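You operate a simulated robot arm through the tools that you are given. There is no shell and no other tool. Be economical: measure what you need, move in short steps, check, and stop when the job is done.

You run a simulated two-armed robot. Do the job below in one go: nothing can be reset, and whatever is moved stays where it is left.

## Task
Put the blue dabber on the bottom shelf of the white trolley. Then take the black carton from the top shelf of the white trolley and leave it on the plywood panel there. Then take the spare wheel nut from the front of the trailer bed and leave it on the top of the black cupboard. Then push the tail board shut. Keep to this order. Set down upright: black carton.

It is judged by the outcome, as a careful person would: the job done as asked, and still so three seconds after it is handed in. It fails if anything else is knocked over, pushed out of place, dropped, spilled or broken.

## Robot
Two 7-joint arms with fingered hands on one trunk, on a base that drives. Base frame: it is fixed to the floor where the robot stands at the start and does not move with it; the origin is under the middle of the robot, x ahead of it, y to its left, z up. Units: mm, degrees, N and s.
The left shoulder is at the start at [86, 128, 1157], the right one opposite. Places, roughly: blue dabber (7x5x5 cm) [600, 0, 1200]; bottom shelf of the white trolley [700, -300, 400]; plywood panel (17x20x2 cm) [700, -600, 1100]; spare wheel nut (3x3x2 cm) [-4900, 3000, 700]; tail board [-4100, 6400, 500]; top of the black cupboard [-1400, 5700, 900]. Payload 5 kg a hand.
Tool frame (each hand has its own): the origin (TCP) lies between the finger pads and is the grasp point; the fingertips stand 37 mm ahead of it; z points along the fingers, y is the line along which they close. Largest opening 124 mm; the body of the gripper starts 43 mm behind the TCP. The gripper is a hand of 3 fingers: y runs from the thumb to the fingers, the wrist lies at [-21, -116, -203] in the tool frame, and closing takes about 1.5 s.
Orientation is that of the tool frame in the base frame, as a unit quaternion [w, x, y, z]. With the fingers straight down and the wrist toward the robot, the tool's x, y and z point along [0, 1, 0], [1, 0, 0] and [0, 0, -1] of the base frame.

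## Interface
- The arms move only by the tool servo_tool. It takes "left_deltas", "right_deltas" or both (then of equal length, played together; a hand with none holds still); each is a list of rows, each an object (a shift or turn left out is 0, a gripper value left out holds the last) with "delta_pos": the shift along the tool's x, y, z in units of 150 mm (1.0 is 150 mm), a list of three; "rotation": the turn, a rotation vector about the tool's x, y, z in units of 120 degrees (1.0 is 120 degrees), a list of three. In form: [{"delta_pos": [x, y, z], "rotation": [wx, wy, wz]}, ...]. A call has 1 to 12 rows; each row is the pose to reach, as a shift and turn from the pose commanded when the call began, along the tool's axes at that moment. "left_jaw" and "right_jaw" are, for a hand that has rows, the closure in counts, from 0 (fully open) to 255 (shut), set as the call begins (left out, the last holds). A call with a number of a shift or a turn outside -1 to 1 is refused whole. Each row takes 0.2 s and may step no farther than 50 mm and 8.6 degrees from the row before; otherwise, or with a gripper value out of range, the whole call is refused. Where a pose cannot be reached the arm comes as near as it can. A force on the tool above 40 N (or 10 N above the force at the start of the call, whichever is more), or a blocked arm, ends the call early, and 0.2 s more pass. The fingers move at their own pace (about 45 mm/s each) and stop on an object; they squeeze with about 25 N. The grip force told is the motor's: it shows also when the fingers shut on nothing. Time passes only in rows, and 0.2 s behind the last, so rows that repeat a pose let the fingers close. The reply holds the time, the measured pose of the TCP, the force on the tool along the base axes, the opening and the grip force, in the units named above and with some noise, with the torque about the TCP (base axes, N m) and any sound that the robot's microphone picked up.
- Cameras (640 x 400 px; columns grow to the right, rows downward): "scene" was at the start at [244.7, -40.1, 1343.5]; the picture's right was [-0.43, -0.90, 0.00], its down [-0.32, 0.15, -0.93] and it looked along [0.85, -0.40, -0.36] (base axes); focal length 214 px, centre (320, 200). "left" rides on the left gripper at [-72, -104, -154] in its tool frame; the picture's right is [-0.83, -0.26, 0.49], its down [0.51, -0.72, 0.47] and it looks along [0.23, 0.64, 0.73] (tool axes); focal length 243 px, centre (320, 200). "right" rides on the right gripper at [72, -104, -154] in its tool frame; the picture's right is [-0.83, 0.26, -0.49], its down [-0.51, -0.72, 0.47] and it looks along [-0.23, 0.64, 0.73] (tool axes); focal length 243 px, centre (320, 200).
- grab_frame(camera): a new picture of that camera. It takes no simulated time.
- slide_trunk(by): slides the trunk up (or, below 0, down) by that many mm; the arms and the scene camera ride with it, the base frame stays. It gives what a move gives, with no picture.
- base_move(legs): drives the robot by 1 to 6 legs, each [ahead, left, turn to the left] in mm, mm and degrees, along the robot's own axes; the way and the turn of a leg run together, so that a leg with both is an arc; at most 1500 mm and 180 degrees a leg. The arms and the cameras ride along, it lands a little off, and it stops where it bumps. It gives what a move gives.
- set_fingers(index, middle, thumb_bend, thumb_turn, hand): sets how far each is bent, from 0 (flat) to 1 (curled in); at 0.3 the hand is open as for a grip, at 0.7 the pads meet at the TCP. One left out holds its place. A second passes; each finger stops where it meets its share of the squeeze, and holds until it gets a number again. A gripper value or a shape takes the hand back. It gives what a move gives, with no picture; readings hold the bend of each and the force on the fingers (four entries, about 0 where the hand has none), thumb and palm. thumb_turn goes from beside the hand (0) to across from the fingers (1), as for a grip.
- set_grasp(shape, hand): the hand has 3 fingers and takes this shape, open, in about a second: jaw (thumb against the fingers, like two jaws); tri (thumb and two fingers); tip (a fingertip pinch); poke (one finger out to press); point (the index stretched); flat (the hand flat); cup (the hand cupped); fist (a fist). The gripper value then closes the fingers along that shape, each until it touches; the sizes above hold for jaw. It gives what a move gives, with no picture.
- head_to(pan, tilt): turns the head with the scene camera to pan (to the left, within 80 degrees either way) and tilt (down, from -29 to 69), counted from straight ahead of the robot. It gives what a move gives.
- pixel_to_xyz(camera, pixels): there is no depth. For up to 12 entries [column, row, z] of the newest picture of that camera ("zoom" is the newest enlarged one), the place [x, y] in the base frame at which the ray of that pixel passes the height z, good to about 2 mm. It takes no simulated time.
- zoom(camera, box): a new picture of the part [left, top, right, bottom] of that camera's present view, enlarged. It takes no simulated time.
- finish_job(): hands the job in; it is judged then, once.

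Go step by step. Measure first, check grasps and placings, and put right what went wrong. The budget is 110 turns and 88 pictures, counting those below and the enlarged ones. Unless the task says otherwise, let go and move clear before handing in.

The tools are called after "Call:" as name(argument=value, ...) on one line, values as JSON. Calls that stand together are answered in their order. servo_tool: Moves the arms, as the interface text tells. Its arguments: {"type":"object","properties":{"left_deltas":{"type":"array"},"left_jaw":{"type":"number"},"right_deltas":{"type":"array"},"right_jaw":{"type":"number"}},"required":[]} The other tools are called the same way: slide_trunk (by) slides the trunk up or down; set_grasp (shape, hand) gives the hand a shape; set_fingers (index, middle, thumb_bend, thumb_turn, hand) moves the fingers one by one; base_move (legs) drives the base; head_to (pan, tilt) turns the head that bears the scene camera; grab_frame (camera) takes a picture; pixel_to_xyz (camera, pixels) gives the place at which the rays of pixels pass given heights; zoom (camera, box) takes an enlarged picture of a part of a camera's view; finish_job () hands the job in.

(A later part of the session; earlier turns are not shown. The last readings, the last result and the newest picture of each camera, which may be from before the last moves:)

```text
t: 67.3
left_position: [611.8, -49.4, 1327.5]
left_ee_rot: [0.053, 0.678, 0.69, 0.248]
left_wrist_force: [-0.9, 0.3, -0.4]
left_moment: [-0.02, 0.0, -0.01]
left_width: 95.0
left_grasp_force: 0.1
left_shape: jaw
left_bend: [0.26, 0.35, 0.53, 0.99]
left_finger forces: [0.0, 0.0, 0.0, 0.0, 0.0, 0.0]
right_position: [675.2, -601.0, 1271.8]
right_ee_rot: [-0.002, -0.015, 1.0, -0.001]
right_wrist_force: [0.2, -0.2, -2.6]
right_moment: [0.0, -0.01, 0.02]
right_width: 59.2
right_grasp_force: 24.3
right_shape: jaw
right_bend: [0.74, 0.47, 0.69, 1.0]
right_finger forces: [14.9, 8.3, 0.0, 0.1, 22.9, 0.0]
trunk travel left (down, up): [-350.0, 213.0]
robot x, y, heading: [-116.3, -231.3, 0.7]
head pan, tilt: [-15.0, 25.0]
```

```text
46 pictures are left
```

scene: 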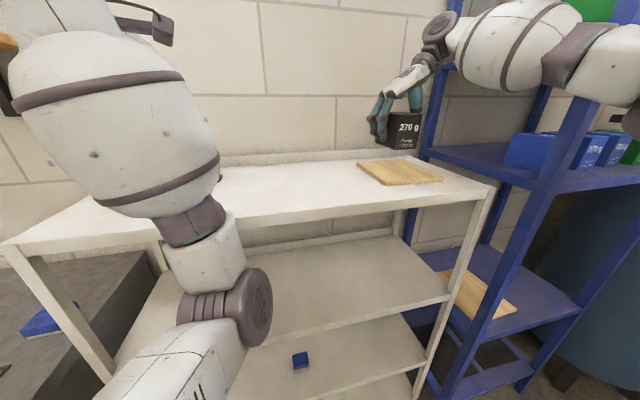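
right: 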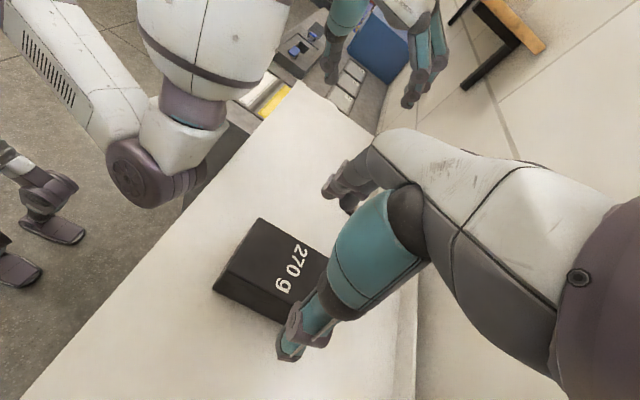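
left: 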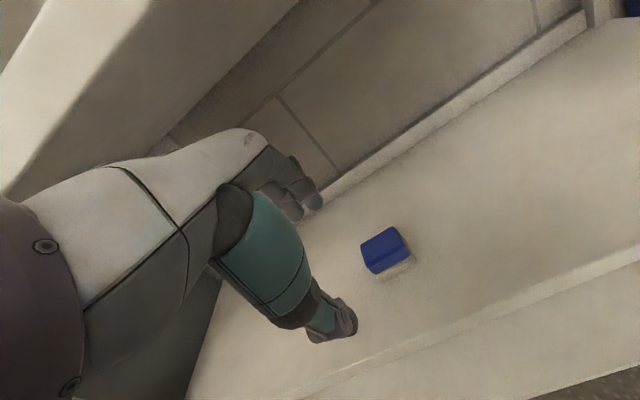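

Everything is clear. I verify the panel's corners, then lower.

Call:
pixel_to_xyz(camera="scene", pixels=[[358, 163, 1155], [412, 157, 1155], [443, 178, 1155], [388, 184, 1155]])

Call:
servo_tool(right_deltas=[{"delta_pos": [0, -0.12, 0.15]}, {"delta_pos": [0, -0.12, 0.28]}, {"delta_pos": [0, -0.12, 0.36]}, {"delta_pos": [0, -0.12, 0.36]}])

Call:
zoom(camera="scene", box=[300, 60, 500, 220])

```text
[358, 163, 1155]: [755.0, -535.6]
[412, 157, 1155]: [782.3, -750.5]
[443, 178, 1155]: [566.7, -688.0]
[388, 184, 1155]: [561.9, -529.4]
```

```text
t: 68.3
left_position: [612.8, -49.5, 1327.7]
left_ee_rot: [0.054, 0.678, 0.69, 0.249]
left_wrist_force: [-0.4, 0.8, 0.8]
left_moment: [0.01, 0.01, -0.03]
left_width: 94.5
left_grasp_force: 0.0
left_shape: jaw
left_bend: [0.26, 0.35, 0.53, 0.99]
left_finger forces: [0.0, 0.0, 0.0, 0.0, 0.0, 0.0]
right_position: [676.6, -621.1, 1217.4]
right_ee_rot: [-0.003, -0.015, 1.0, -0.001]
right_wrist_force: [0.0, -0.3, -2.2]
right_moment: [-0.01, 0.04, -0.02]
right_width: 59.2
right_grasp_force: 24.6
right_shape: jaw
right_bend: [0.74, 0.47, 0.69, 1.0]
right_finger forces: [14.8, 8.4, 0.0, 0.0, 23.0, 0.0]
trunk travel left (down, up): [-350.0, 213.0]
robot x, y, heading: [-111.4, -231.8, 0.8]
head pan, tilt: [-15.0, 25.0]
```

```text
2.50 times, centred on (400, 140) of scene
```

zoom: 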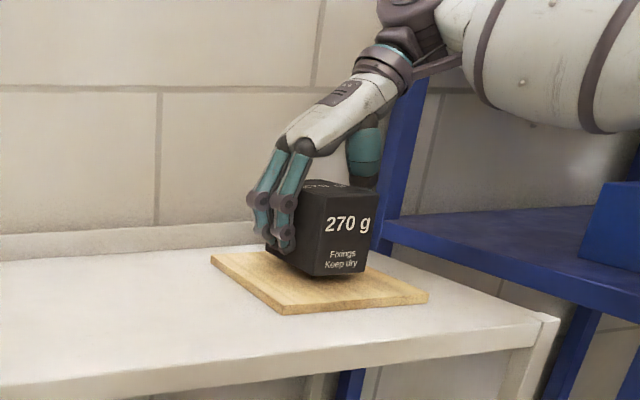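

The carton hovers over the panel with a margin all round. I creep down until it touches.

Call:
servo_tool(right_deltas=[{"delta_pos": [0.02, 0, 0.02]}, {"delta_pos": [0.04, 0, 0.04]}, {"delta_pos": [0.04, 0, 0.04]}])

Call:
servo_tool(right_deltas=[{"delta_pos": [0, 0, 0.02]}, {"delta_pos": [0, 0, 0.02]}])

```text
t: 69.1
left_position: [612.0, -48.9, 1328.1]
left_ee_rot: [0.053, 0.678, 0.69, 0.249]
left_wrist_force: [-0.1, -0.3, -1.5]
left_moment: [-0.03, -0.04, -0.01]
left_width: 94.6
left_grasp_force: 0.0
left_shape: jaw
left_bend: [0.26, 0.35, 0.53, 0.99]
left_finger forces: [0.0, 0.1, 0.1, 0.0, 0.1, 0.0]
right_position: [670.6, -619.5, 1211.9]
right_ee_rot: [-0.001, -0.015, 1.0, -0.001]
right_wrist_force: [0.0, 0.0, -1.9]
right_moment: [-0.03, -0.01, 0.0]
right_width: 58.9
right_grasp_force: 25.0
right_shape: jaw
right_bend: [0.74, 0.47, 0.69, 1.0]
right_finger forces: [14.8, 8.3, 0.0, 0.0, 22.9, 0.0]
trunk travel left (down, up): [-350.0, 213.0]
robot x, y, heading: [-114.5, -230.6, 0.9]
head pan, tilt: [-15.0, 25.0]
```

```text
t: 69.7
left_position: [613.5, -49.1, 1327.2]
left_ee_rot: [0.054, 0.678, 0.69, 0.249]
left_wrist_force: [-1.1, -0.1, 0.7]
left_moment: [-0.01, -0.01, 0.0]
left_width: 94.8
left_grasp_force: 0.0
left_shape: jaw
left_bend: [0.26, 0.35, 0.53, 0.99]
left_finger forces: [0.1, 0.0, 0.0, 0.1, 0.0, 0.1]
right_position: [671.2, -619.6, 1209.1]
right_ee_rot: [-0.002, -0.015, 1.0, -0.001]
right_wrist_force: [0.3, 0.0, -1.9]
right_moment: [-0.03, 0.01, -0.01]
right_width: 59.1
right_grasp_force: 24.6
right_shape: jaw
right_bend: [0.74, 0.47, 0.69, 1.0]
right_finger forces: [14.7, 8.3, 0.0, 0.0, 23.0, 0.0]
trunk travel left (down, up): [-350.0, 213.0]
robot x, y, heading: [-114.7, -235.5, 0.8]
head pan, tilt: [-15.0, 25.0]
```

Call:
servo_tool(right_deltas=[{"delta_pos": [0, 0, 0.017]}, {"delta_pos": [0, 0, 0.017]}])

Call:
servo_tool(right_deltas=[{"delta_pos": [0, 0, 0.014]}, {"delta_pos": [0, 0, 0.014]}])

```text
t: 70.3
left_position: [613.4, -49.7, 1329.0]
left_ee_rot: [0.054, 0.678, 0.69, 0.248]
left_wrist_force: [0.5, 0.1, -0.7]
left_moment: [-0.01, -0.03, 0.01]
left_width: 95.1
left_grasp_force: 0.2
left_shape: jaw
left_bend: [0.26, 0.35, 0.53, 0.99]
left_finger forces: [0.0, 0.1, 0.0, 0.1, 0.0, 0.0]
right_position: [670.8, -618.4, 1205.9]
right_ee_rot: [-0.002, -0.014, 1.0, -0.002]
right_wrist_force: [0.1, 0.0, -3.4]
right_moment: [0.0, -0.02, -0.01]
right_width: 59.3
right_grasp_force: 25.5
right_shape: jaw
right_bend: [0.74, 0.47, 0.69, 1.0]
right_finger forces: [14.8, 8.3, 0.0, 0.1, 23.0, 0.1]
trunk travel left (down, up): [-350.0, 213.0]
robot x, y, heading: [-112.0, -237.0, 0.8]
head pan, tilt: [-15.0, 25.0]
```

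```text
t: 70.9
left_position: [612.1, -49.7, 1326.8]
left_ee_rot: [0.053, 0.679, 0.689, 0.247]
left_wrist_force: [-0.5, -0.2, 0.0]
left_moment: [-0.03, 0.01, 0.01]
left_width: 94.7
left_grasp_force: 0.1
left_shape: jaw
left_bend: [0.26, 0.35, 0.53, 0.99]
left_finger forces: [0.0, 0.1, 0.1, 0.1, 0.1, 0.0]
right_position: [670.6, -618.2, 1205.4]
right_ee_rot: [-0.002, -0.015, 1.0, -0.001]
right_wrist_force: [-0.8, -0.7, -2.4]
right_moment: [0.01, 0.0, -0.01]
right_width: 59.2
right_grasp_force: 24.8
right_shape: jaw
right_bend: [0.74, 0.47, 0.69, 1.0]
right_finger forces: [14.8, 8.3, 0.0, 0.0, 23.1, 0.1]
trunk travel left (down, up): [-350.0, 213.0]
robot x, y, heading: [-116.4, -228.0, 0.8]
head pan, tilt: [-15.0, 25.0]
```

Still only the carton's own weight shows. A little further down, and a close look.

Call:
servo_tool(right_deltas=[{"delta_pos": [0, 0, 0.015]}, {"delta_pos": [0, 0, 0.015]}])

Call:
zoom(camera="scene", box=[340, 110, 460, 200])

```text
t: 71.5
left_position: [612.8, -49.5, 1328.7]
left_ee_rot: [0.054, 0.678, 0.689, 0.249]
left_wrist_force: [0.5, 0.0, -0.2]
left_moment: [0.01, 0.05, 0.02]
left_width: 94.9
left_grasp_force: 0.0
left_shape: jaw
left_bend: [0.26, 0.35, 0.53, 0.99]
left_finger forces: [0.0, 0.0, 0.0, 0.1, 0.1, 0.1]
right_position: [670.9, -618.8, 1203.0]
right_ee_rot: [-0.002, -0.015, 1.0, -0.001]
right_wrist_force: [1.7, -0.7, 1.9]
right_moment: [-0.01, -0.01, -0.05]
right_width: 59.2
right_grasp_force: 25.3
right_shape: jaw
right_bend: [0.74, 0.47, 0.69, 1.0]
right_finger forces: [14.8, 8.2, 0.0, 0.0, 23.4, 0.0]
trunk travel left (down, up): [-350.0, 213.0]
robot x, y, heading: [-117.7, -233.6, 0.8]
head pan, tilt: [-15.0, 25.0]
```

```text
4.44 times, centred on (400, 155) of scene
```

zoom: 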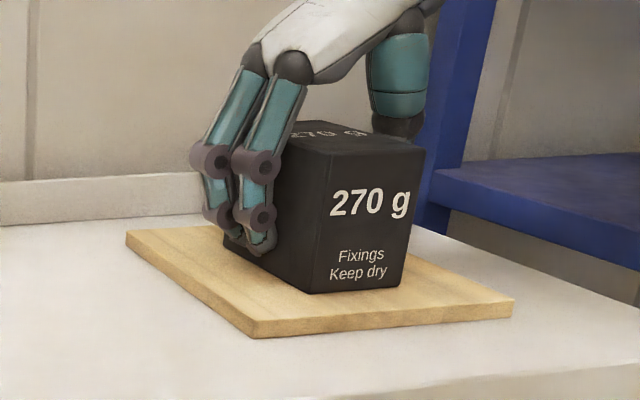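

It now rests on the panel (force reversed). I open and lift straight up.

Call:
servo_tool(right_deltas=[{"delta_pos": [0, 0, 0]}, {"delta_pos": [0, 0, 0]}, {"delta_pos": [0, 0, 0]}, {"delta_pos": [0, 0, 0]}, {"delta_pos": [0, 0, 0]}, {"delta_pos": [0, 0, 0]}, {"delta_pos": [0, 0, 0]}, {"delta_pos": [0, 0, -0.2]}, {"delta_pos": [0, 0, -0.5]}, {"delta_pos": [0, 0, -0.8]}, {"delta_pos": [0, 0, -1.0]}], right_jaw=0)

Call:
zoom(camera="scene", box=[260, 60, 500, 220])

```text
t: 73.9
left_position: [610.3, -47.7, 1328.3]
left_ee_rot: [0.054, 0.678, 0.69, 0.249]
left_wrist_force: [-0.5, 1.0, -0.5]
left_moment: [0.0, -0.04, 0.0]
left_width: 94.6
left_grasp_force: 0.1
left_shape: jaw
left_bend: [0.26, 0.35, 0.53, 0.99]
left_finger forces: [0.0, 0.0, 0.0, 0.0, 0.0, 0.2]
right_position: [670.5, -617.4, 1355.4]
right_ee_rot: [-0.002, -0.015, 1.0, -0.002]
right_wrist_force: [-0.5, -0.1, 1.1]
right_moment: [-0.04, -0.02, -0.03]
right_width: 123.8
right_grasp_force: 0.1
right_shape: jaw
right_bend: [0.3, 0.3, 0.3, 0.98]
right_finger forces: [0.1, 0.0, 0.0, 0.0, 0.0, 0.0]
trunk travel left (down, up): [-350.0, 213.0]
robot x, y, heading: [-120.6, -231.5, 1.0]
head pan, tilt: [-15.0, 25.0]
```

```text
2.50 times, centred on (380, 140) of scene
```

zoom: 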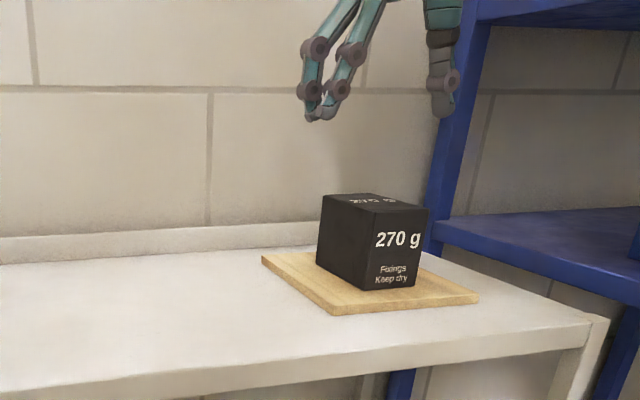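

The carton stands upright on the panel. Now I tuck the right hand in, back away and turn left to look toward the trailer.

Call:
servo_tool(right_deltas=[{"delta_pos": [0.2, 0.25, 0]}, {"delta_pos": [0.4, 0.5, 0]}, {"delta_pos": [0.6, 0.75, 0]}, {"delta_pos": [0.8, 1.0, 0]}])

Call:
base_move(legs=[[-700, 0, 0], [0, 0, 90]])

Call:
head_to(pan=0, tilt=15)

Call:
grab_frame(camera="scene")

Call:
head_to(pan=60, tilt=15)

Call:
grab_frame(camera="scene")

```text
t: 74.9
left_position: [610.6, -47.0, 1328.7]
left_ee_rot: [0.054, 0.678, 0.69, 0.249]
left_wrist_force: [-0.6, -0.3, 0.7]
left_moment: [0.01, 0.0, 0.0]
left_width: 94.6
left_grasp_force: 0.1
left_shape: jaw
left_bend: [0.26, 0.35, 0.53, 0.99]
left_finger forces: [0.1, 0.0, 0.0, 0.0, 0.1, 0.1]
right_position: [542.2, -470.8, 1356.4]
right_ee_rot: [0.0, -0.014, 1.0, -0.002]
right_wrist_force: [0.1, -0.4, 0.2]
right_moment: [-0.02, 0.0, 0.01]
right_width: 123.8
right_grasp_force: 0.1
right_shape: jaw
right_bend: [0.3, 0.3, 0.3, 0.98]
right_finger forces: [0.0, 0.0, 0.1, 0.1, 0.0, 0.0]
trunk travel left (down, up): [-350.0, 213.0]
robot x, y, heading: [-113.0, -232.5, 0.7]
head pan, tilt: [-15.0, 25.0]
```

```text
t: 82.5
left_position: [-975.5, 486.2, 1328.5]
left_ee_rot: [-0.136, 0.002, 0.967, 0.216]
left_wrist_force: [0.1, 0.4, 0.5]
left_moment: [0.01, -0.01, -0.01]
left_width: 94.9
left_grasp_force: 0.0
left_shape: jaw
left_bend: [0.26, 0.35, 0.53, 0.99]
left_finger forces: [0.1, 0.1, 0.1, 0.0, 0.0, 0.0]
right_position: [-554.9, 411.4, 1354.6]
right_ee_rot: [0.002, 0.71, -0.705, 0.002]
right_wrist_force: [-0.2, 0.3, -0.4]
right_moment: [-0.01, -0.01, 0.0]
right_width: 123.9
right_grasp_force: 0.1
right_shape: jaw
right_bend: [0.3, 0.3, 0.3, 0.98]
right_finger forces: [0.0, 0.0, 0.0, 0.0, 0.0, 0.1]
trunk travel left (down, up): [-350.0, 213.0]
robot x, y, heading: [-802.7, -241.2, 89.7]
head pan, tilt: [-15.0, 25.0]
```

```text
t: 83.3
left_position: [-976.0, 487.7, 1328.2]
left_ee_rot: [-0.135, 0.002, 0.967, 0.216]
left_wrist_force: [0.2, 0.0, 0.2]
left_moment: [-0.03, 0.01, -0.01]
left_width: 94.6
left_grasp_force: 0.2
left_shape: jaw
left_bend: [0.26, 0.35, 0.53, 0.99]
left_finger forces: [0.0, 0.0, 0.0, 0.0, 0.1, 0.1]
right_position: [-554.5, 411.5, 1354.5]
right_ee_rot: [0.0, 0.709, -0.705, 0.002]
right_wrist_force: [-0.4, 0.4, 0.0]
right_moment: [0.0, 0.0, 0.04]
right_width: 123.7
right_grasp_force: 0.0
right_shape: jaw
right_bend: [0.3, 0.3, 0.3, 0.98]
right_finger forces: [0.0, 0.0, 0.0, 0.1, 0.0, 0.0]
trunk travel left (down, up): [-350.0, 213.0]
robot x, y, heading: [-804.8, -245.4, 89.6]
head pan, tilt: [0.0, 15.0]
```

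```text
42 pictures are left
```

scene: 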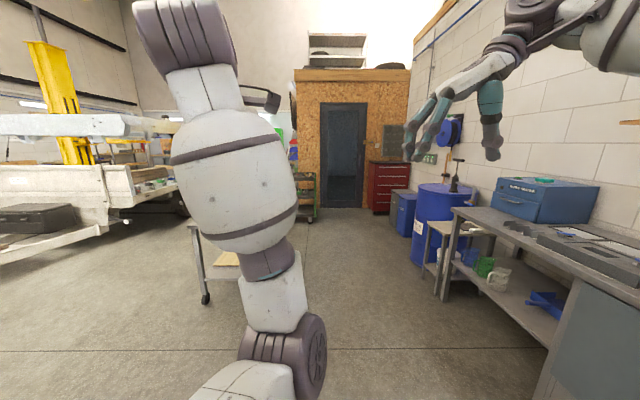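

```text
t: 84.6
left_position: [-975.7, 486.5, 1328.4]
left_ee_rot: [-0.135, 0.002, 0.967, 0.215]
left_wrist_force: [-0.1, -0.2, -0.6]
left_moment: [0.01, 0.02, 0.0]
left_width: 94.5
left_grasp_force: 0.0
left_shape: jaw
left_bend: [0.26, 0.35, 0.53, 0.99]
left_finger forces: [0.1, 0.0, 0.0, 0.0, 0.0, 0.0]
right_position: [-555.8, 410.5, 1355.3]
right_ee_rot: [0.001, 0.709, -0.705, 0.003]
right_wrist_force: [0.1, 0.0, 0.2]
right_moment: [-0.03, -0.02, 0.0]
right_width: 123.6
right_grasp_force: 0.1
right_shape: jaw
right_bend: [0.3, 0.3, 0.3, 0.98]
right_finger forces: [0.0, 0.0, 0.0, 0.0, 0.0, 0.1]
trunk travel left (down, up): [-350.0, 213.0]
robot x, y, heading: [-807.1, -244.2, 89.3]
head pan, tilt: [60.0, 15.0]
```

```text
41 pictures are left
```

scene: 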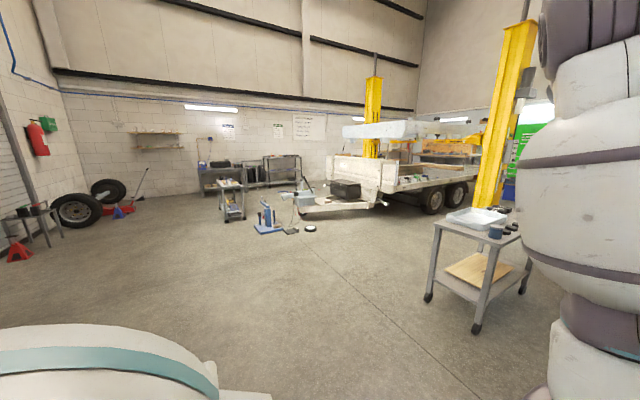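

The trailer is at (400,180), with a small trolley at (480,240) in between. I zoom in to see the front of its bed.

Call:
zoom(camera="scene", box=[200, 110, 520, 260])

Call:
pixel_to_xyz(camera="scene", pixels=[[433, 214, 0], [460, 208, 0], [300, 214, 0], [270, 233, 0], [310, 230, 0], [476, 333, 0], [428, 301, 0], [524, 294, 0], [225, 220, 0], [245, 218, 0], [345, 196, 600], [491, 206, 0]])

```text
2.00 times, centred on (360, 185) of scene
```

zoom: 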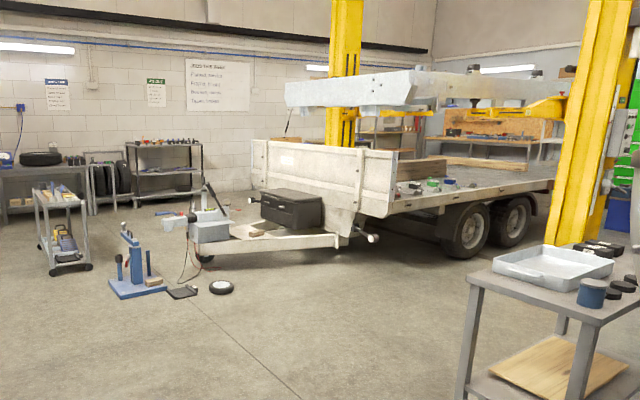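

```text
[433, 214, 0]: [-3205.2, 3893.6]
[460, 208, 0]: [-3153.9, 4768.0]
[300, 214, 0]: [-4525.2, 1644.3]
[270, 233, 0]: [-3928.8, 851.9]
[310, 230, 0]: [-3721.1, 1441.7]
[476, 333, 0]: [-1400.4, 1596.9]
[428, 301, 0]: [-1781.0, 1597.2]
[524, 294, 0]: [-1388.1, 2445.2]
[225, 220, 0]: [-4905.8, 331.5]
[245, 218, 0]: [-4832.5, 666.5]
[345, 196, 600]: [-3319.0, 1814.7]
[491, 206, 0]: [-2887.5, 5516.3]
```

The nut lies toward the far (−x) side of the trailer's front, so I'll go round the drawbar. I measure the obstacles on that route.

Call:
pixel_to_xyz(camera="zoom", pixels=[[90, 217, 0], [120, 208, 0], [206, 204, 0], [140, 297, 0], [80, 272, 0], [45, 250, 0], [205, 262, 0], [340, 249, 0], [250, 240, 0], [225, 293, 0]])

Call:
pixel_to_xyz(camera="scene", pixels=[[80, 228, 0], [20, 260, 0], [60, 246, 0], [110, 200, 0], [250, 190, 0], [160, 195, 0]])

Call:
head_to(pan=80, tilt=20)

Call:
grab_frame(camera="scene")

```text
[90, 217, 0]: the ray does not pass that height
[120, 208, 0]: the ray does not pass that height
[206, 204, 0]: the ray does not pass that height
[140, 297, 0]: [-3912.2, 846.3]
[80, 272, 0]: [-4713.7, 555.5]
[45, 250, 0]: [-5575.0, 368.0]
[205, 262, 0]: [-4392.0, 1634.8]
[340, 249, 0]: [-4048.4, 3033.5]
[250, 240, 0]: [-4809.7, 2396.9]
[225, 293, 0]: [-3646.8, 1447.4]
```

```text
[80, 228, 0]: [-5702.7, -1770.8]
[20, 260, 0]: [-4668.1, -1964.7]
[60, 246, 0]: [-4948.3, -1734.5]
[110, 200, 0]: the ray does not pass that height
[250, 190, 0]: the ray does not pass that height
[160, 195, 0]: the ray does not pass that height
```

```text
t: 85.4
left_position: [-975.6, 487.4, 1328.5]
left_ee_rot: [-0.135, 0.002, 0.967, 0.216]
left_wrist_force: [0.3, -0.5, -0.1]
left_moment: [-0.03, -0.02, -0.01]
left_width: 94.7
left_grasp_force: 0.0
left_shape: jaw
left_bend: [0.26, 0.35, 0.53, 0.99]
left_finger forces: [0.1, 0.0, 0.0, 0.0, 0.0, 0.0]
right_position: [-556.1, 411.1, 1355.3]
right_ee_rot: [0.001, 0.71, -0.705, 0.002]
right_wrist_force: [0.3, 0.5, 0.4]
right_moment: [0.0, -0.01, 0.0]
right_width: 124.0
right_grasp_force: 0.1
right_shape: jaw
right_bend: [0.3, 0.3, 0.3, 0.98]
right_finger forces: [0.0, 0.0, 0.0, 0.1, 0.1, 0.1]
trunk travel left (down, up): [-350.0, 213.0]
robot x, y, heading: [-806.0, -246.7, 89.6]
head pan, tilt: [80.0, 20.0]
```

```text
39 pictures are left
```

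scene: 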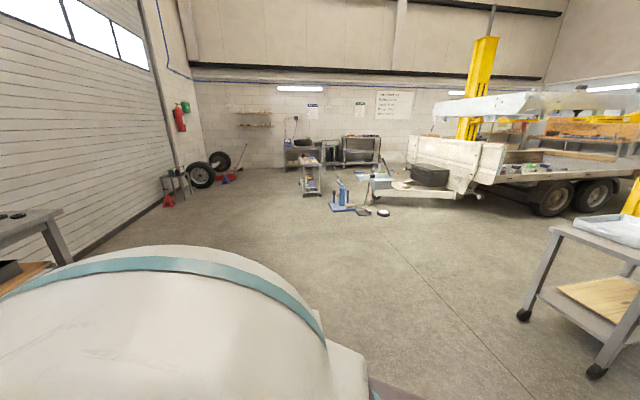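

The lane along y≈−450 is clear. I turn to face −x and drive to about x=−4700.

Call:
base_move(legs=[[0, 0, 90], [1500, 100, 0], [1500, 100, 0], [1000, 0, 0]])

Call:
head_to(pan=-45, tilt=15)

Call:
grab_frame(camera="scene")

```text
refused: leg 2 is longer than a leg can be; nothing moved
```

```text
t: 87.5
left_position: [-975.6, 486.3, 1328.0]
left_ee_rot: [-0.135, 0.002, 0.967, 0.215]
left_wrist_force: [-0.5, 0.2, -0.3]
left_moment: [0.0, 0.0, -0.02]
left_width: 95.1
left_grasp_force: 0.1
left_shape: jaw
left_bend: [0.26, 0.35, 0.53, 0.99]
left_finger forces: [0.0, 0.1, 0.1, 0.0, 0.0, 0.0]
right_position: [-556.0, 409.7, 1354.6]
right_ee_rot: [0.0, 0.709, -0.705, 0.003]
right_wrist_force: [0.3, -0.6, -0.1]
right_moment: [0.05, -0.01, -0.02]
right_width: 123.8
right_grasp_force: 0.1
right_shape: jaw
right_bend: [0.3, 0.3, 0.3, 0.98]
right_finger forces: [0.0, 0.0, 0.1, 0.1, 0.0, 0.0]
trunk travel left (down, up): [-350.0, 213.0]
robot x, y, heading: [-808.6, -244.6, 89.5]
head pan, tilt: [-45.0, 15.0]
```

```text
38 pictures are left
```

scene: 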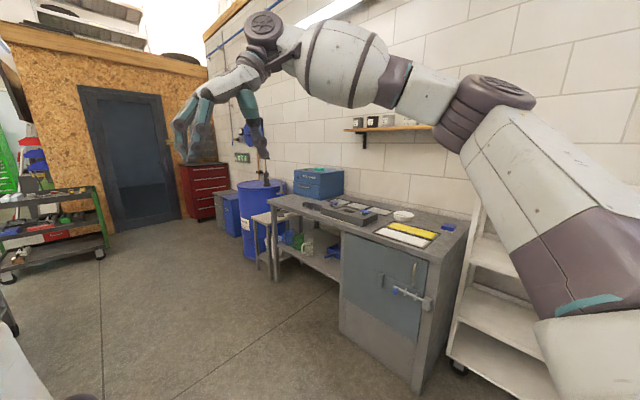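

A leg was too long; I repeat with shorter legs.

Call:
base_move(legs=[[0, 0, 90], [1400, 100, 0], [1400, 100, 0], [1200, 0, 0]])

Call:
head_to(pan=-50, tilt=15)

Call:
grab_frame(camera="scene")

```text
t: 110.6
left_position: [-5572.7, -442.2, 1327.9]
left_ee_rot: [-0.248, -0.68, 0.688, 0.057]
left_wrist_force: [-0.6, 0.0, 0.1]
left_moment: [0.0, -0.02, 0.0]
left_width: 94.9
left_grasp_force: 0.1
left_shape: jaw
left_bend: [0.26, 0.35, 0.53, 0.99]
left_finger forces: [0.1, 0.0, 0.0, 0.1, 0.0, 0.1]
right_position: [-5493.2, -22.8, 1354.8]
right_ee_rot: [-0.002, 1.0, 0.0, 0.002]
right_wrist_force: [0.1, -0.3, -0.1]
right_moment: [0.02, 0.03, 0.0]
right_width: 123.8
right_grasp_force: 0.1
right_shape: jaw
right_bend: [0.3, 0.3, 0.3, 0.98]
right_finger forces: [0.0, 0.0, 0.1, 0.0, 0.0, 0.1]
trunk travel left (down, up): [-350.0, 213.0]
robot x, y, heading: [-4839.2, -278.1, 179.4]
head pan, tilt: [-45.0, 15.0]
```

```text
t: 111.2
left_position: [-5572.6, -441.7, 1327.8]
left_ee_rot: [-0.248, -0.68, 0.688, 0.057]
left_wrist_force: [0.2, -0.5, -0.1]
left_moment: [-0.03, -0.02, 0.04]
left_width: 94.5
left_grasp_force: 0.0
left_shape: jaw
left_bend: [0.26, 0.35, 0.53, 0.99]
left_finger forces: [0.0, 0.0, 0.0, 0.0, 0.1, 0.1]
right_position: [-5493.4, -22.2, 1354.7]
right_ee_rot: [-0.002, 1.0, 0.0, 0.002]
right_wrist_force: [-0.5, 0.6, -0.4]
right_moment: [-0.01, -0.01, -0.01]
right_width: 123.6
right_grasp_force: 0.0
right_shape: jaw
right_bend: [0.3, 0.3, 0.3, 0.98]
right_finger forces: [0.0, 0.0, 0.1, 0.1, 0.0, 0.0]
trunk travel left (down, up): [-350.0, 213.0]
robot x, y, heading: [-4840.9, -278.8, 179.4]
head pan, tilt: [-50.0, 15.0]
```

```text
37 pictures are left
```

scene: 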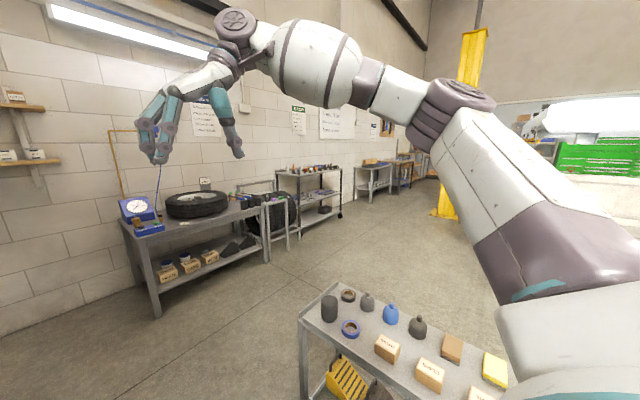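

I'm beside the tool cart. I measure the wall bench and passage to choose my lane to the far side of the trailer.

Call:
pixel_to_xyz(camera="scene", pixels=[[158, 317, 0], [267, 263, 0], [300, 238, 0], [340, 217, 0], [371, 203, 0], [440, 217, 0], [306, 330, 800], [328, 284, 800], [500, 250, 0], [398, 268, 0]])

Call:
head_to(pan=-75, tilt=35)

Call:
grab_frame(camera="scene")

```text
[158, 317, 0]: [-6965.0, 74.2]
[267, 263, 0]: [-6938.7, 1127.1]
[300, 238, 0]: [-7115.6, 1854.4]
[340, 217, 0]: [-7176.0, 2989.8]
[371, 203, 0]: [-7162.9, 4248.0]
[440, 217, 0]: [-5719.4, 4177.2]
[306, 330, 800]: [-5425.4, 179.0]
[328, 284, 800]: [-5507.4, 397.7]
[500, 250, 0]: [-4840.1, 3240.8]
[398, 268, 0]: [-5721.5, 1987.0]
```

```text
t: 112.1
left_position: [-5573.7, -442.7, 1328.0]
left_ee_rot: [-0.248, -0.679, 0.688, 0.057]
left_wrist_force: [0.0, -0.4, 0.1]
left_moment: [0.01, 0.01, 0.01]
left_width: 94.8
left_grasp_force: 0.1
left_shape: jaw
left_bend: [0.26, 0.35, 0.53, 0.99]
left_finger forces: [0.1, 0.1, 0.0, 0.0, 0.1, 0.0]
right_position: [-5493.6, -21.7, 1355.6]
right_ee_rot: [-0.002, 1.0, 0.0, 0.002]
right_wrist_force: [-0.5, 0.8, -0.5]
right_moment: [-0.01, -0.01, -0.01]
right_width: 123.4
right_grasp_force: 0.1
right_shape: jaw
right_bend: [0.3, 0.3, 0.3, 0.98]
right_finger forces: [0.0, 0.0, 0.1, 0.1, 0.0, 0.1]
trunk travel left (down, up): [-350.0, 213.0]
robot x, y, heading: [-4841.4, -277.7, 179.4]
head pan, tilt: [-75.0, 35.0]
```

```text
36 pictures are left
```

scene: 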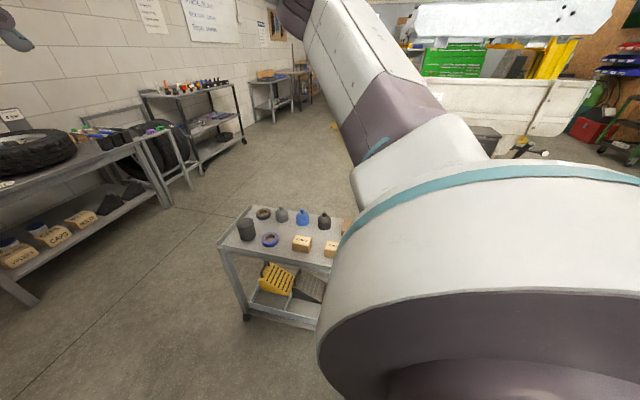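

The cart corner is at about (−5450, 180…400) and the bench at x≈−6940, so lane x≈−6000 is free. I drive there, turn to +y, go up to y≈2700 and turn to face the trailer.

Call:
base_move(legs=[[1200, 0, 0], [0, 0, -90], [1450, 0, 0], [1450, 0, 0]])

Call:
head_to(pan=-60, tilt=20)

Call:
grab_frame(camera="scene")

```text
t: 135.7
left_position: [-6135.4, 3393.7, 1328.8]
left_ee_rot: [-0.134, 0.008, 0.967, 0.216]
left_wrist_force: [-0.6, 0.3, -0.3]
left_moment: [-0.04, -0.01, -0.01]
left_width: 94.9
left_grasp_force: 0.1
left_shape: jaw
left_bend: [0.26, 0.35, 0.53, 0.99]
left_finger forces: [0.0, 0.1, 0.1, 0.1, 0.0, 0.1]
right_position: [-5715.3, 3312.4, 1355.7]
right_ee_rot: [0.0, -0.705, 0.709, -0.002]
right_wrist_force: [0.6, 0.8, 0.7]
right_moment: [-0.01, 0.01, 0.0]
right_width: 123.7
right_grasp_force: 0.1
right_shape: jaw
right_bend: [0.3, 0.3, 0.3, 0.98]
right_finger forces: [0.0, 0.0, 0.0, 0.0, 0.1, 0.1]
trunk travel left (down, up): [-350.0, 213.0]
robot x, y, heading: [-5975.7, 2661.0, 89.1]
head pan, tilt: [-75.0, 35.0]
```

```text
t: 136.5
left_position: [-6134.4, 3392.8, 1328.2]
left_ee_rot: [-0.135, 0.007, 0.967, 0.216]
left_wrist_force: [-1.0, 0.9, -0.6]
left_moment: [0.03, -0.01, -0.01]
left_width: 95.2
left_grasp_force: 0.1
left_shape: jaw
left_bend: [0.26, 0.35, 0.53, 0.99]
left_finger forces: [0.1, 0.0, 0.0, 0.0, 0.0, 0.1]
right_position: [-5715.8, 3313.7, 1355.2]
right_ee_rot: [0.0, -0.706, 0.708, -0.002]
right_wrist_force: [-0.4, 0.1, 0.0]
right_moment: [0.04, -0.02, -0.02]
right_width: 123.4
right_grasp_force: 0.0
right_shape: jaw
right_bend: [0.3, 0.3, 0.3, 0.98]
right_finger forces: [0.0, 0.0, 0.0, 0.0, 0.0, 0.0]
trunk travel left (down, up): [-350.0, 213.0]
robot x, y, heading: [-5978.4, 2659.8, 89.0]
head pan, tilt: [-60.0, 20.0]
```

```text
35 pictures are left
```

scene: 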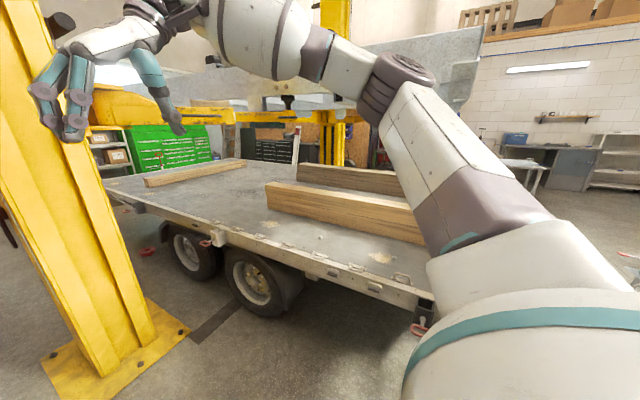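

The trailer's side is open on this side; the lift post is ahead at left. I turn right to face the trailer and look for the nut.

Call:
base_move(legs=[[0, 0, -90]])

Call:
head_to(pan=-5, tilt=25)

Call:
grab_frame(camera="scene")

Call:
grab_frame(camera="left")

```text
t: 140.7
left_position: [-5242.5, 2814.4, 1328.0]
left_ee_rot: [0.059, 0.691, 0.676, 0.248]
left_wrist_force: [0.0, 0.1, 0.5]
left_moment: [-0.02, -0.02, 0.02]
left_width: 94.3
left_grasp_force: 0.1
left_shape: jaw
left_bend: [0.26, 0.35, 0.53, 0.99]
left_finger forces: [0.0, 0.0, 0.1, 0.0, 0.0, 0.0]
right_position: [-5326.4, 2397.1, 1353.5]
right_ee_rot: [-0.003, 0.006, 1.0, -0.001]
right_wrist_force: [0.1, 0.1, -0.3]
right_moment: [-0.01, 0.02, 0.02]
right_width: 124.0
right_grasp_force: 0.1
right_shape: jaw
right_bend: [0.3, 0.3, 0.3, 0.98]
right_finger forces: [0.0, 0.1, 0.0, 0.0, 0.0, 0.0]
trunk travel left (down, up): [-350.0, 213.0]
robot x, y, heading: [-5977.7, 2664.7, -1.7]
head pan, tilt: [-60.0, 20.0]
```

```text
t: 142.0
left_position: [-5241.9, 2814.9, 1328.7]
left_ee_rot: [0.059, 0.692, 0.676, 0.247]
left_wrist_force: [-0.3, 0.9, -0.3]
left_moment: [0.0, -0.02, 0.01]
left_width: 94.9
left_grasp_force: 0.2
left_shape: jaw
left_bend: [0.26, 0.35, 0.53, 0.99]
left_finger forces: [0.0, 0.0, 0.0, 0.1, 0.0, 0.1]
right_position: [-5326.7, 2397.6, 1355.0]
right_ee_rot: [-0.001, 0.006, 1.0, -0.001]
right_wrist_force: [0.2, 0.6, -0.2]
right_moment: [-0.01, 0.01, 0.0]
right_width: 123.6
right_grasp_force: 0.1
right_shape: jaw
right_bend: [0.3, 0.3, 0.3, 0.98]
right_finger forces: [0.0, 0.0, 0.0, 0.0, 0.0, 0.0]
trunk travel left (down, up): [-350.0, 213.0]
robot x, y, heading: [-5975.5, 2660.8, -1.3]
head pan, tilt: [-5.0, 25.0]
```

```text
34 pictures are left
```

scene: 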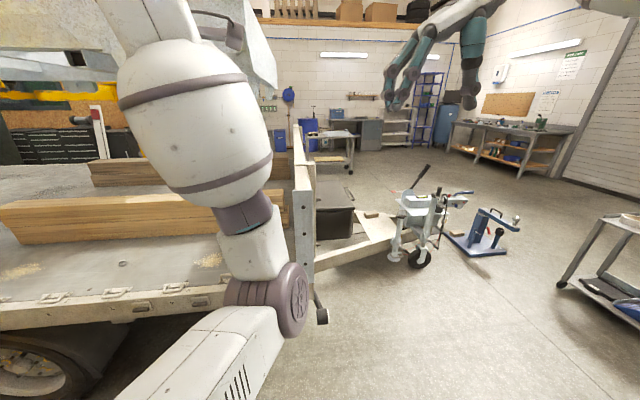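

```text
33 pictures are left
```

left: 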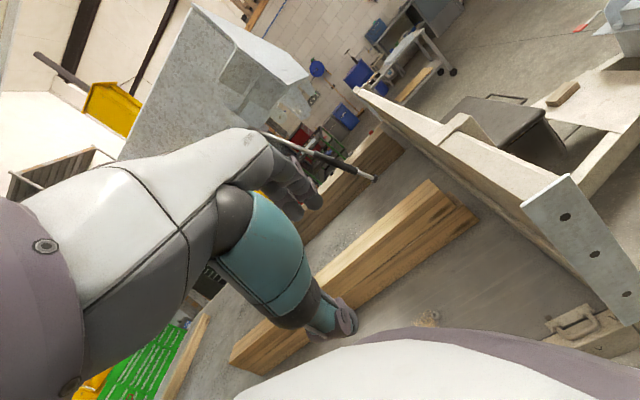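

The headboard is at column ~300; the left arm hides the bed's front. I shift the base left 300 mm and look again.

Call:
base_move(legs=[[0, 330, 1.3]])

Call:
head_to(pan=-20, tilt=30)

Call:
grab_frame(camera="scene")

Call:
grab_frame(camera="right")

```text
t: 144.2
left_position: [-5240.2, 3162.8, 1328.9]
left_ee_rot: [0.057, 0.686, 0.681, 0.249]
left_wrist_force: [-0.2, -0.6, -0.6]
left_moment: [0.02, 0.01, 0.0]
left_width: 94.7
left_grasp_force: 0.0
left_shape: jaw
left_bend: [0.26, 0.35, 0.53, 0.99]
left_finger forces: [0.0, 0.0, 0.1, 0.0, 0.1, 0.0]
right_position: [-5316.5, 2742.2, 1355.2]
right_ee_rot: [-0.001, -0.003, 1.0, -0.001]
right_wrist_force: [0.6, -0.2, 0.1]
right_moment: [0.02, 0.0, 0.0]
right_width: 123.9
right_grasp_force: 0.1
right_shape: jaw
right_bend: [0.3, 0.3, 0.3, 0.98]
right_finger forces: [0.1, 0.0, 0.0, 0.0, 0.1, 0.0]
trunk travel left (down, up): [-350.0, 213.0]
robot x, y, heading: [-5970.2, 2996.1, -0.3]
head pan, tilt: [-5.0, 25.0]
```

```text
t: 144.9
left_position: [-5239.1, 3164.8, 1329.1]
left_ee_rot: [0.057, 0.686, 0.682, 0.248]
left_wrist_force: [-0.3, 0.4, 0.7]
left_moment: [0.01, 0.0, 0.0]
left_width: 94.6
left_grasp_force: 0.0
left_shape: jaw
left_bend: [0.26, 0.35, 0.53, 0.99]
left_finger forces: [0.0, 0.0, 0.0, 0.0, 0.1, 0.0]
right_position: [-5314.5, 2744.7, 1355.3]
right_ee_rot: [-0.001, -0.003, 1.0, -0.001]
right_wrist_force: [0.1, 0.4, 0.2]
right_moment: [-0.01, 0.04, -0.01]
right_width: 123.8
right_grasp_force: 0.1
right_shape: jaw
right_bend: [0.3, 0.3, 0.3, 0.98]
right_finger forces: [0.0, 0.1, 0.0, 0.0, 0.1, 0.0]
trunk travel left (down, up): [-350.0, 213.0]
robot x, y, heading: [-5971.6, 2995.7, -0.6]
head pan, tilt: [-20.0, 30.0]
```

```text
32 pictures are left
```

scene: 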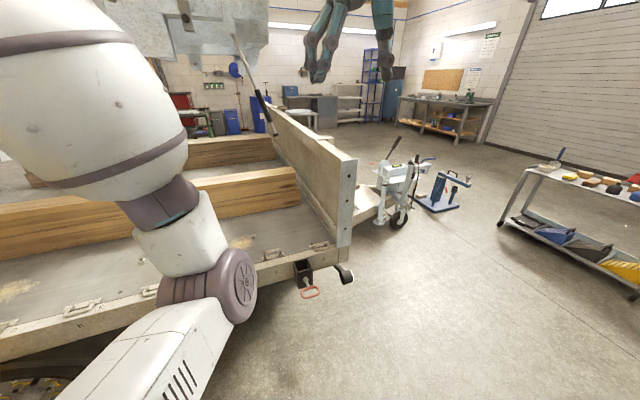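

```text
31 pictures are left
```

right: 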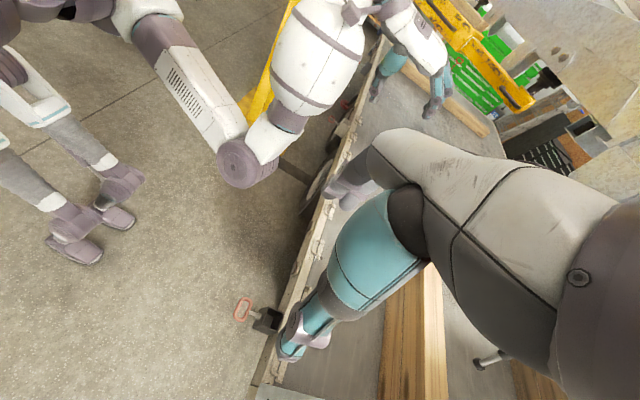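

The nut should project near (250,238), just beside the elbow. I zoom there and grab the left camera too.

Call:
zoom(camera="scene", box=[200, 190, 360, 290])

Call:
grab_frame(camera="left")

```text
4.00 times, centred on (280, 240) of scene
```

zoom: 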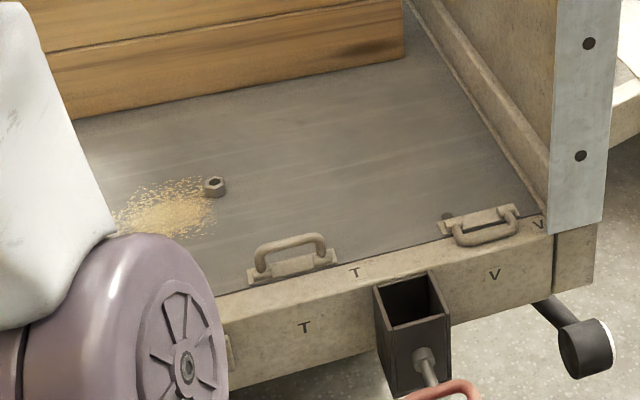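

```text
29 pictures are left
```

left: 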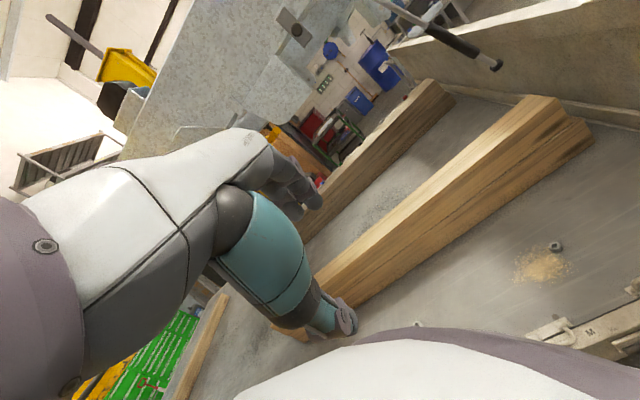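

The nut is at zoom (214,187) and left (556,246). I triangulate it.

Call:
pixel_to_xyz(camera="zoom", pixels=[[214, 187, 720], [214, 187, 700], [214, 187, 680], [214, 187, 660], [275, 285, 700], [590, 225, 700]])

Call:
pixel_to_xyz(camera="left", pixels=[[556, 246, 720], [556, 246, 700], [556, 246, 680], [556, 246, 660]])

```text
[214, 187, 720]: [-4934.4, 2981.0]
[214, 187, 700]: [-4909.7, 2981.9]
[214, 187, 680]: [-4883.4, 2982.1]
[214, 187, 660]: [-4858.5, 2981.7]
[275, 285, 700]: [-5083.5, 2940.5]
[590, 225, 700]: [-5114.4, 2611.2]
```

```text
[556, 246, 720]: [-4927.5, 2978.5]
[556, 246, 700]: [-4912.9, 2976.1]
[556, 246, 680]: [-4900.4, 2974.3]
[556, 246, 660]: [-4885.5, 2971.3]
```

The nut is at about (−4917, 2980), z≈705 on a bed of ≈693. I'll use the right hand (elbow high): drive 220 ahead and 80 left, and turn the hand back to wrist-toward-robot.

Call:
base_move(legs=[[220, 80, 0]])

Call:
servo_tool(right_deltas=[{"delta_pos": [0, 0.05, 0], "rotation": [0, 0, 0.068]}, {"delta_pos": [0, 0.1, 0], "rotation": [0, 0, 0.136]}, {"delta_pos": [0, 0.15, 0], "rotation": [0, 0, 0.204]}, {"delta_pos": [0, 0.2, 0], "rotation": [0, 0, 0.272]}, {"delta_pos": [0, 0.25, 0], "rotation": [0, 0, 0.34]}, {"delta_pos": [0, 0.3, 0], "rotation": [0, 0, 0.408]}, {"delta_pos": [0, 0.35, 0], "rotation": [0, 0, 0.476]}, {"delta_pos": [0, 0.4, 0], "rotation": [0, 0, 0.544]}, {"delta_pos": [0, 0.5, 0], "rotation": [0, 0, 0.612]}, {"delta_pos": [0, 0.6, 0], "rotation": [0, 0, 0.68]}, {"delta_pos": [0, 0.7, 0], "rotation": [0, 0, 0.75]}, {"delta_pos": [0, 0.8, 0], "rotation": [0, 0, 0.75]}], right_jaw=100)

Call:
grab_frame(camera="scene")

```text
t: 146.7
left_position: [-5020.2, 3233.4, 1328.8]
left_ee_rot: [0.058, 0.688, 0.679, 0.248]
left_wrist_force: [-0.8, 0.4, -0.7]
left_moment: [-0.01, -0.02, 0.01]
left_width: 94.7
left_grasp_force: 0.2
left_shape: jaw
left_bend: [0.26, 0.35, 0.53, 0.99]
left_finger forces: [0.0, 0.1, 0.1, 0.0, 0.0, 0.0]
right_position: [-5100.1, 2814.3, 1356.5]
right_ee_rot: [0.0, 0.001, 1.0, -0.001]
right_wrist_force: [-0.3, 0.8, 0.0]
right_moment: [-0.01, 0.02, -0.02]
right_width: 123.8
right_grasp_force: 0.0
right_shape: jaw
right_bend: [0.3, 0.3, 0.3, 0.98]
right_finger forces: [0.0, 0.1, 0.0, 0.1, 0.0, 0.1]
trunk travel left (down, up): [-350.0, 213.0]
robot x, y, heading: [-5749.8, 3075.2, -0.9]
head pan, tilt: [-20.0, 30.0]
```

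```text
t: 149.3
left_position: [-5017.9, 3234.8, 1327.9]
left_ee_rot: [0.056, 0.689, 0.679, 0.247]
left_wrist_force: [-0.2, 0.5, -0.2]
left_moment: [0.02, 0.02, 0.04]
left_width: 95.0
left_grasp_force: 0.0
left_shape: jaw
left_bend: [0.26, 0.35, 0.53, 0.99]
left_finger forces: [0.1, 0.0, 0.1, 0.0, 0.0, 0.0]
right_position: [-5098.1, 2934.8, 1354.7]
right_ee_rot: [-0.001, 0.709, 0.705, -0.002]
right_wrist_force: [-0.8, -0.1, 0.2]
right_moment: [0.03, -0.02, 0.03]
right_width: 75.7
right_grasp_force: 0.2
right_shape: jaw
right_bend: [0.73, 0.41, 0.64, 1.0]
right_finger forces: [0.0, 0.0, 0.0, 0.1, 0.1, 0.0]
trunk travel left (down, up): [-350.0, 213.0]
robot x, y, heading: [-5749.4, 3071.2, -1.0]
head pan, tilt: [-20.0, 30.0]
```

```text
28 pictures are left
```

scene: 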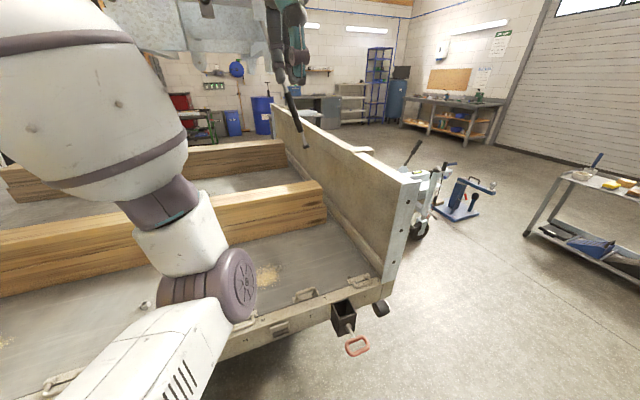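

I bring the right hand over the nut and down to about z 960.

Call:
servo_tool(right_deltas=[{"delta_pos": [0.06, 0.2, 0.12]}, {"delta_pos": [0.12, 0.4, 0.24]}, {"delta_pos": [0.18, 0.6, 0.36]}, {"delta_pos": [0.24, 0.8, 0.48]}, {"delta_pos": [0.3, 1.0, 0.6]}], right_jaw=0)

Call:
servo_tool(right_deltas=[{"delta_pos": [0, 0.05, 0.3]}, {"delta_pos": [0, 0.1, 0.6]}, {"delta_pos": [0, 0.15, 0.9]}, {"delta_pos": [0, 0.2, 1.0]}])

Call:
servo_tool(right_deltas=[{"delta_pos": [0, 0, 0.3]}, {"delta_pos": [0, 0, 0.6]}, {"delta_pos": [0, 0, 0.9]}, {"delta_pos": [0, 0, 1.0]}, {"delta_pos": [0, 0, 1.0]}])

Call:
grab_frame(camera="scene")

Call:
grab_frame(camera="right")

```text
t: 150.5
left_position: [-5014.5, 3232.8, 1326.0]
left_ee_rot: [0.057, 0.689, 0.679, 0.248]
left_wrist_force: [0.2, 0.9, -0.4]
left_moment: [0.04, 0.04, 0.05]
left_width: 94.9
left_grasp_force: 0.1
left_shape: jaw
left_bend: [0.26, 0.35, 0.53, 0.99]
left_finger forces: [0.0, 0.0, 0.0, 0.0, 0.1, 0.1]
right_position: [-4943.3, 2977.8, 1260.0]
right_ee_rot: [-0.002, 0.708, 0.706, -0.003]
right_wrist_force: [0.4, -0.3, 0.0]
right_moment: [0.05, 0.05, -0.03]
right_width: 123.4
right_grasp_force: 0.0
right_shape: jaw
right_bend: [0.3, 0.3, 0.3, 0.98]
right_finger forces: [0.0, 0.0, 0.0, 0.0, 0.0, 0.1]
trunk travel left (down, up): [-350.0, 213.0]
robot x, y, heading: [-5752.7, 3075.0, -1.2]
head pan, tilt: [-20.0, 30.0]
```

```text
t: 151.5
left_position: [-5017.4, 3233.6, 1327.5]
left_ee_rot: [0.058, 0.689, 0.679, 0.248]
left_wrist_force: [0.5, -0.1, 0.4]
left_moment: [0.0, 0.05, 0.03]
left_width: 94.7
left_grasp_force: 0.0
left_shape: jaw
left_bend: [0.26, 0.35, 0.53, 0.99]
left_finger forces: [0.0, 0.0, 0.0, 0.0, 0.1, 0.1]
right_position: [-4919.5, 2979.7, 1110.5]
right_ee_rot: [0.0, 0.708, 0.706, -0.002]
right_wrist_force: [1.2, -0.6, 0.4]
right_moment: [-0.01, 0.02, 0.03]
right_width: 123.4
right_grasp_force: 0.0
right_shape: jaw
right_bend: [0.3, 0.3, 0.3, 0.98]
right_finger forces: [0.0, 0.0, 0.0, 0.0, 0.0, 0.0]
trunk travel left (down, up): [-350.0, 213.0]
robot x, y, heading: [-5752.0, 3072.8, -1.2]
head pan, tilt: [-20.0, 30.0]
```

```text
t: 152.7
left_position: [-5018.3, 3233.9, 1330.0]
left_ee_rot: [0.058, 0.688, 0.679, 0.249]
left_wrist_force: [0.7, 0.3, -0.9]
left_moment: [0.01, 0.01, 0.04]
left_width: 94.8
left_grasp_force: 0.0
left_shape: jaw
left_bend: [0.26, 0.35, 0.53, 0.99]
left_finger forces: [0.1, 0.1, 0.1, 0.0, 0.0, 0.1]
right_position: [-4918.2, 2979.7, 963.4]
right_ee_rot: [0.0, 0.708, 0.706, -0.002]
right_wrist_force: [1.2, -0.2, -0.1]
right_moment: [0.0, 0.01, 0.05]
right_width: 123.6
right_grasp_force: 0.1
right_shape: jaw
right_bend: [0.3, 0.3, 0.3, 0.98]
right_finger forces: [0.2, 0.0, 0.0, 0.0, 0.0, 0.0]
trunk travel left (down, up): [-350.0, 213.0]
robot x, y, heading: [-5751.4, 3072.8, -1.2]
head pan, tilt: [-20.0, 30.0]
```

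```text
27 pictures are left
```

scene: 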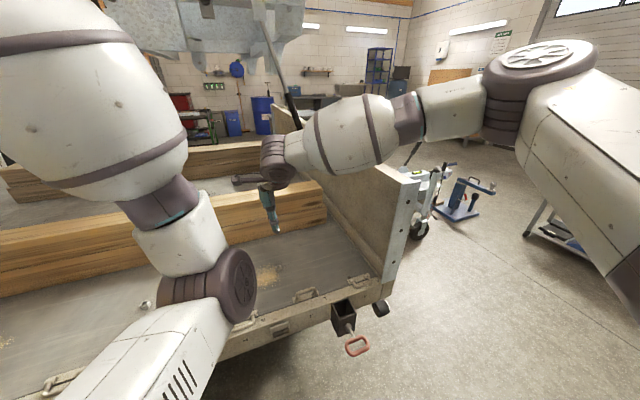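

```text
26 pictures are left
```

right: 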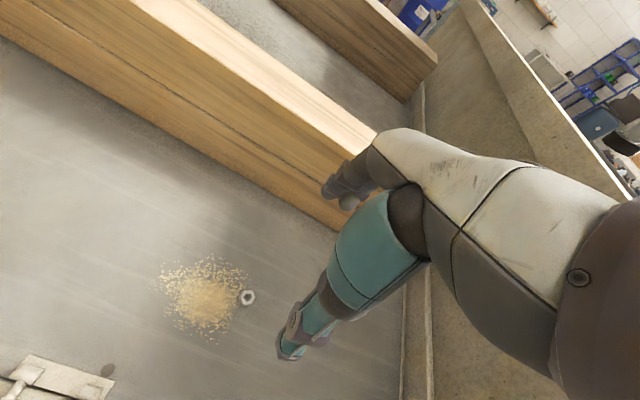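

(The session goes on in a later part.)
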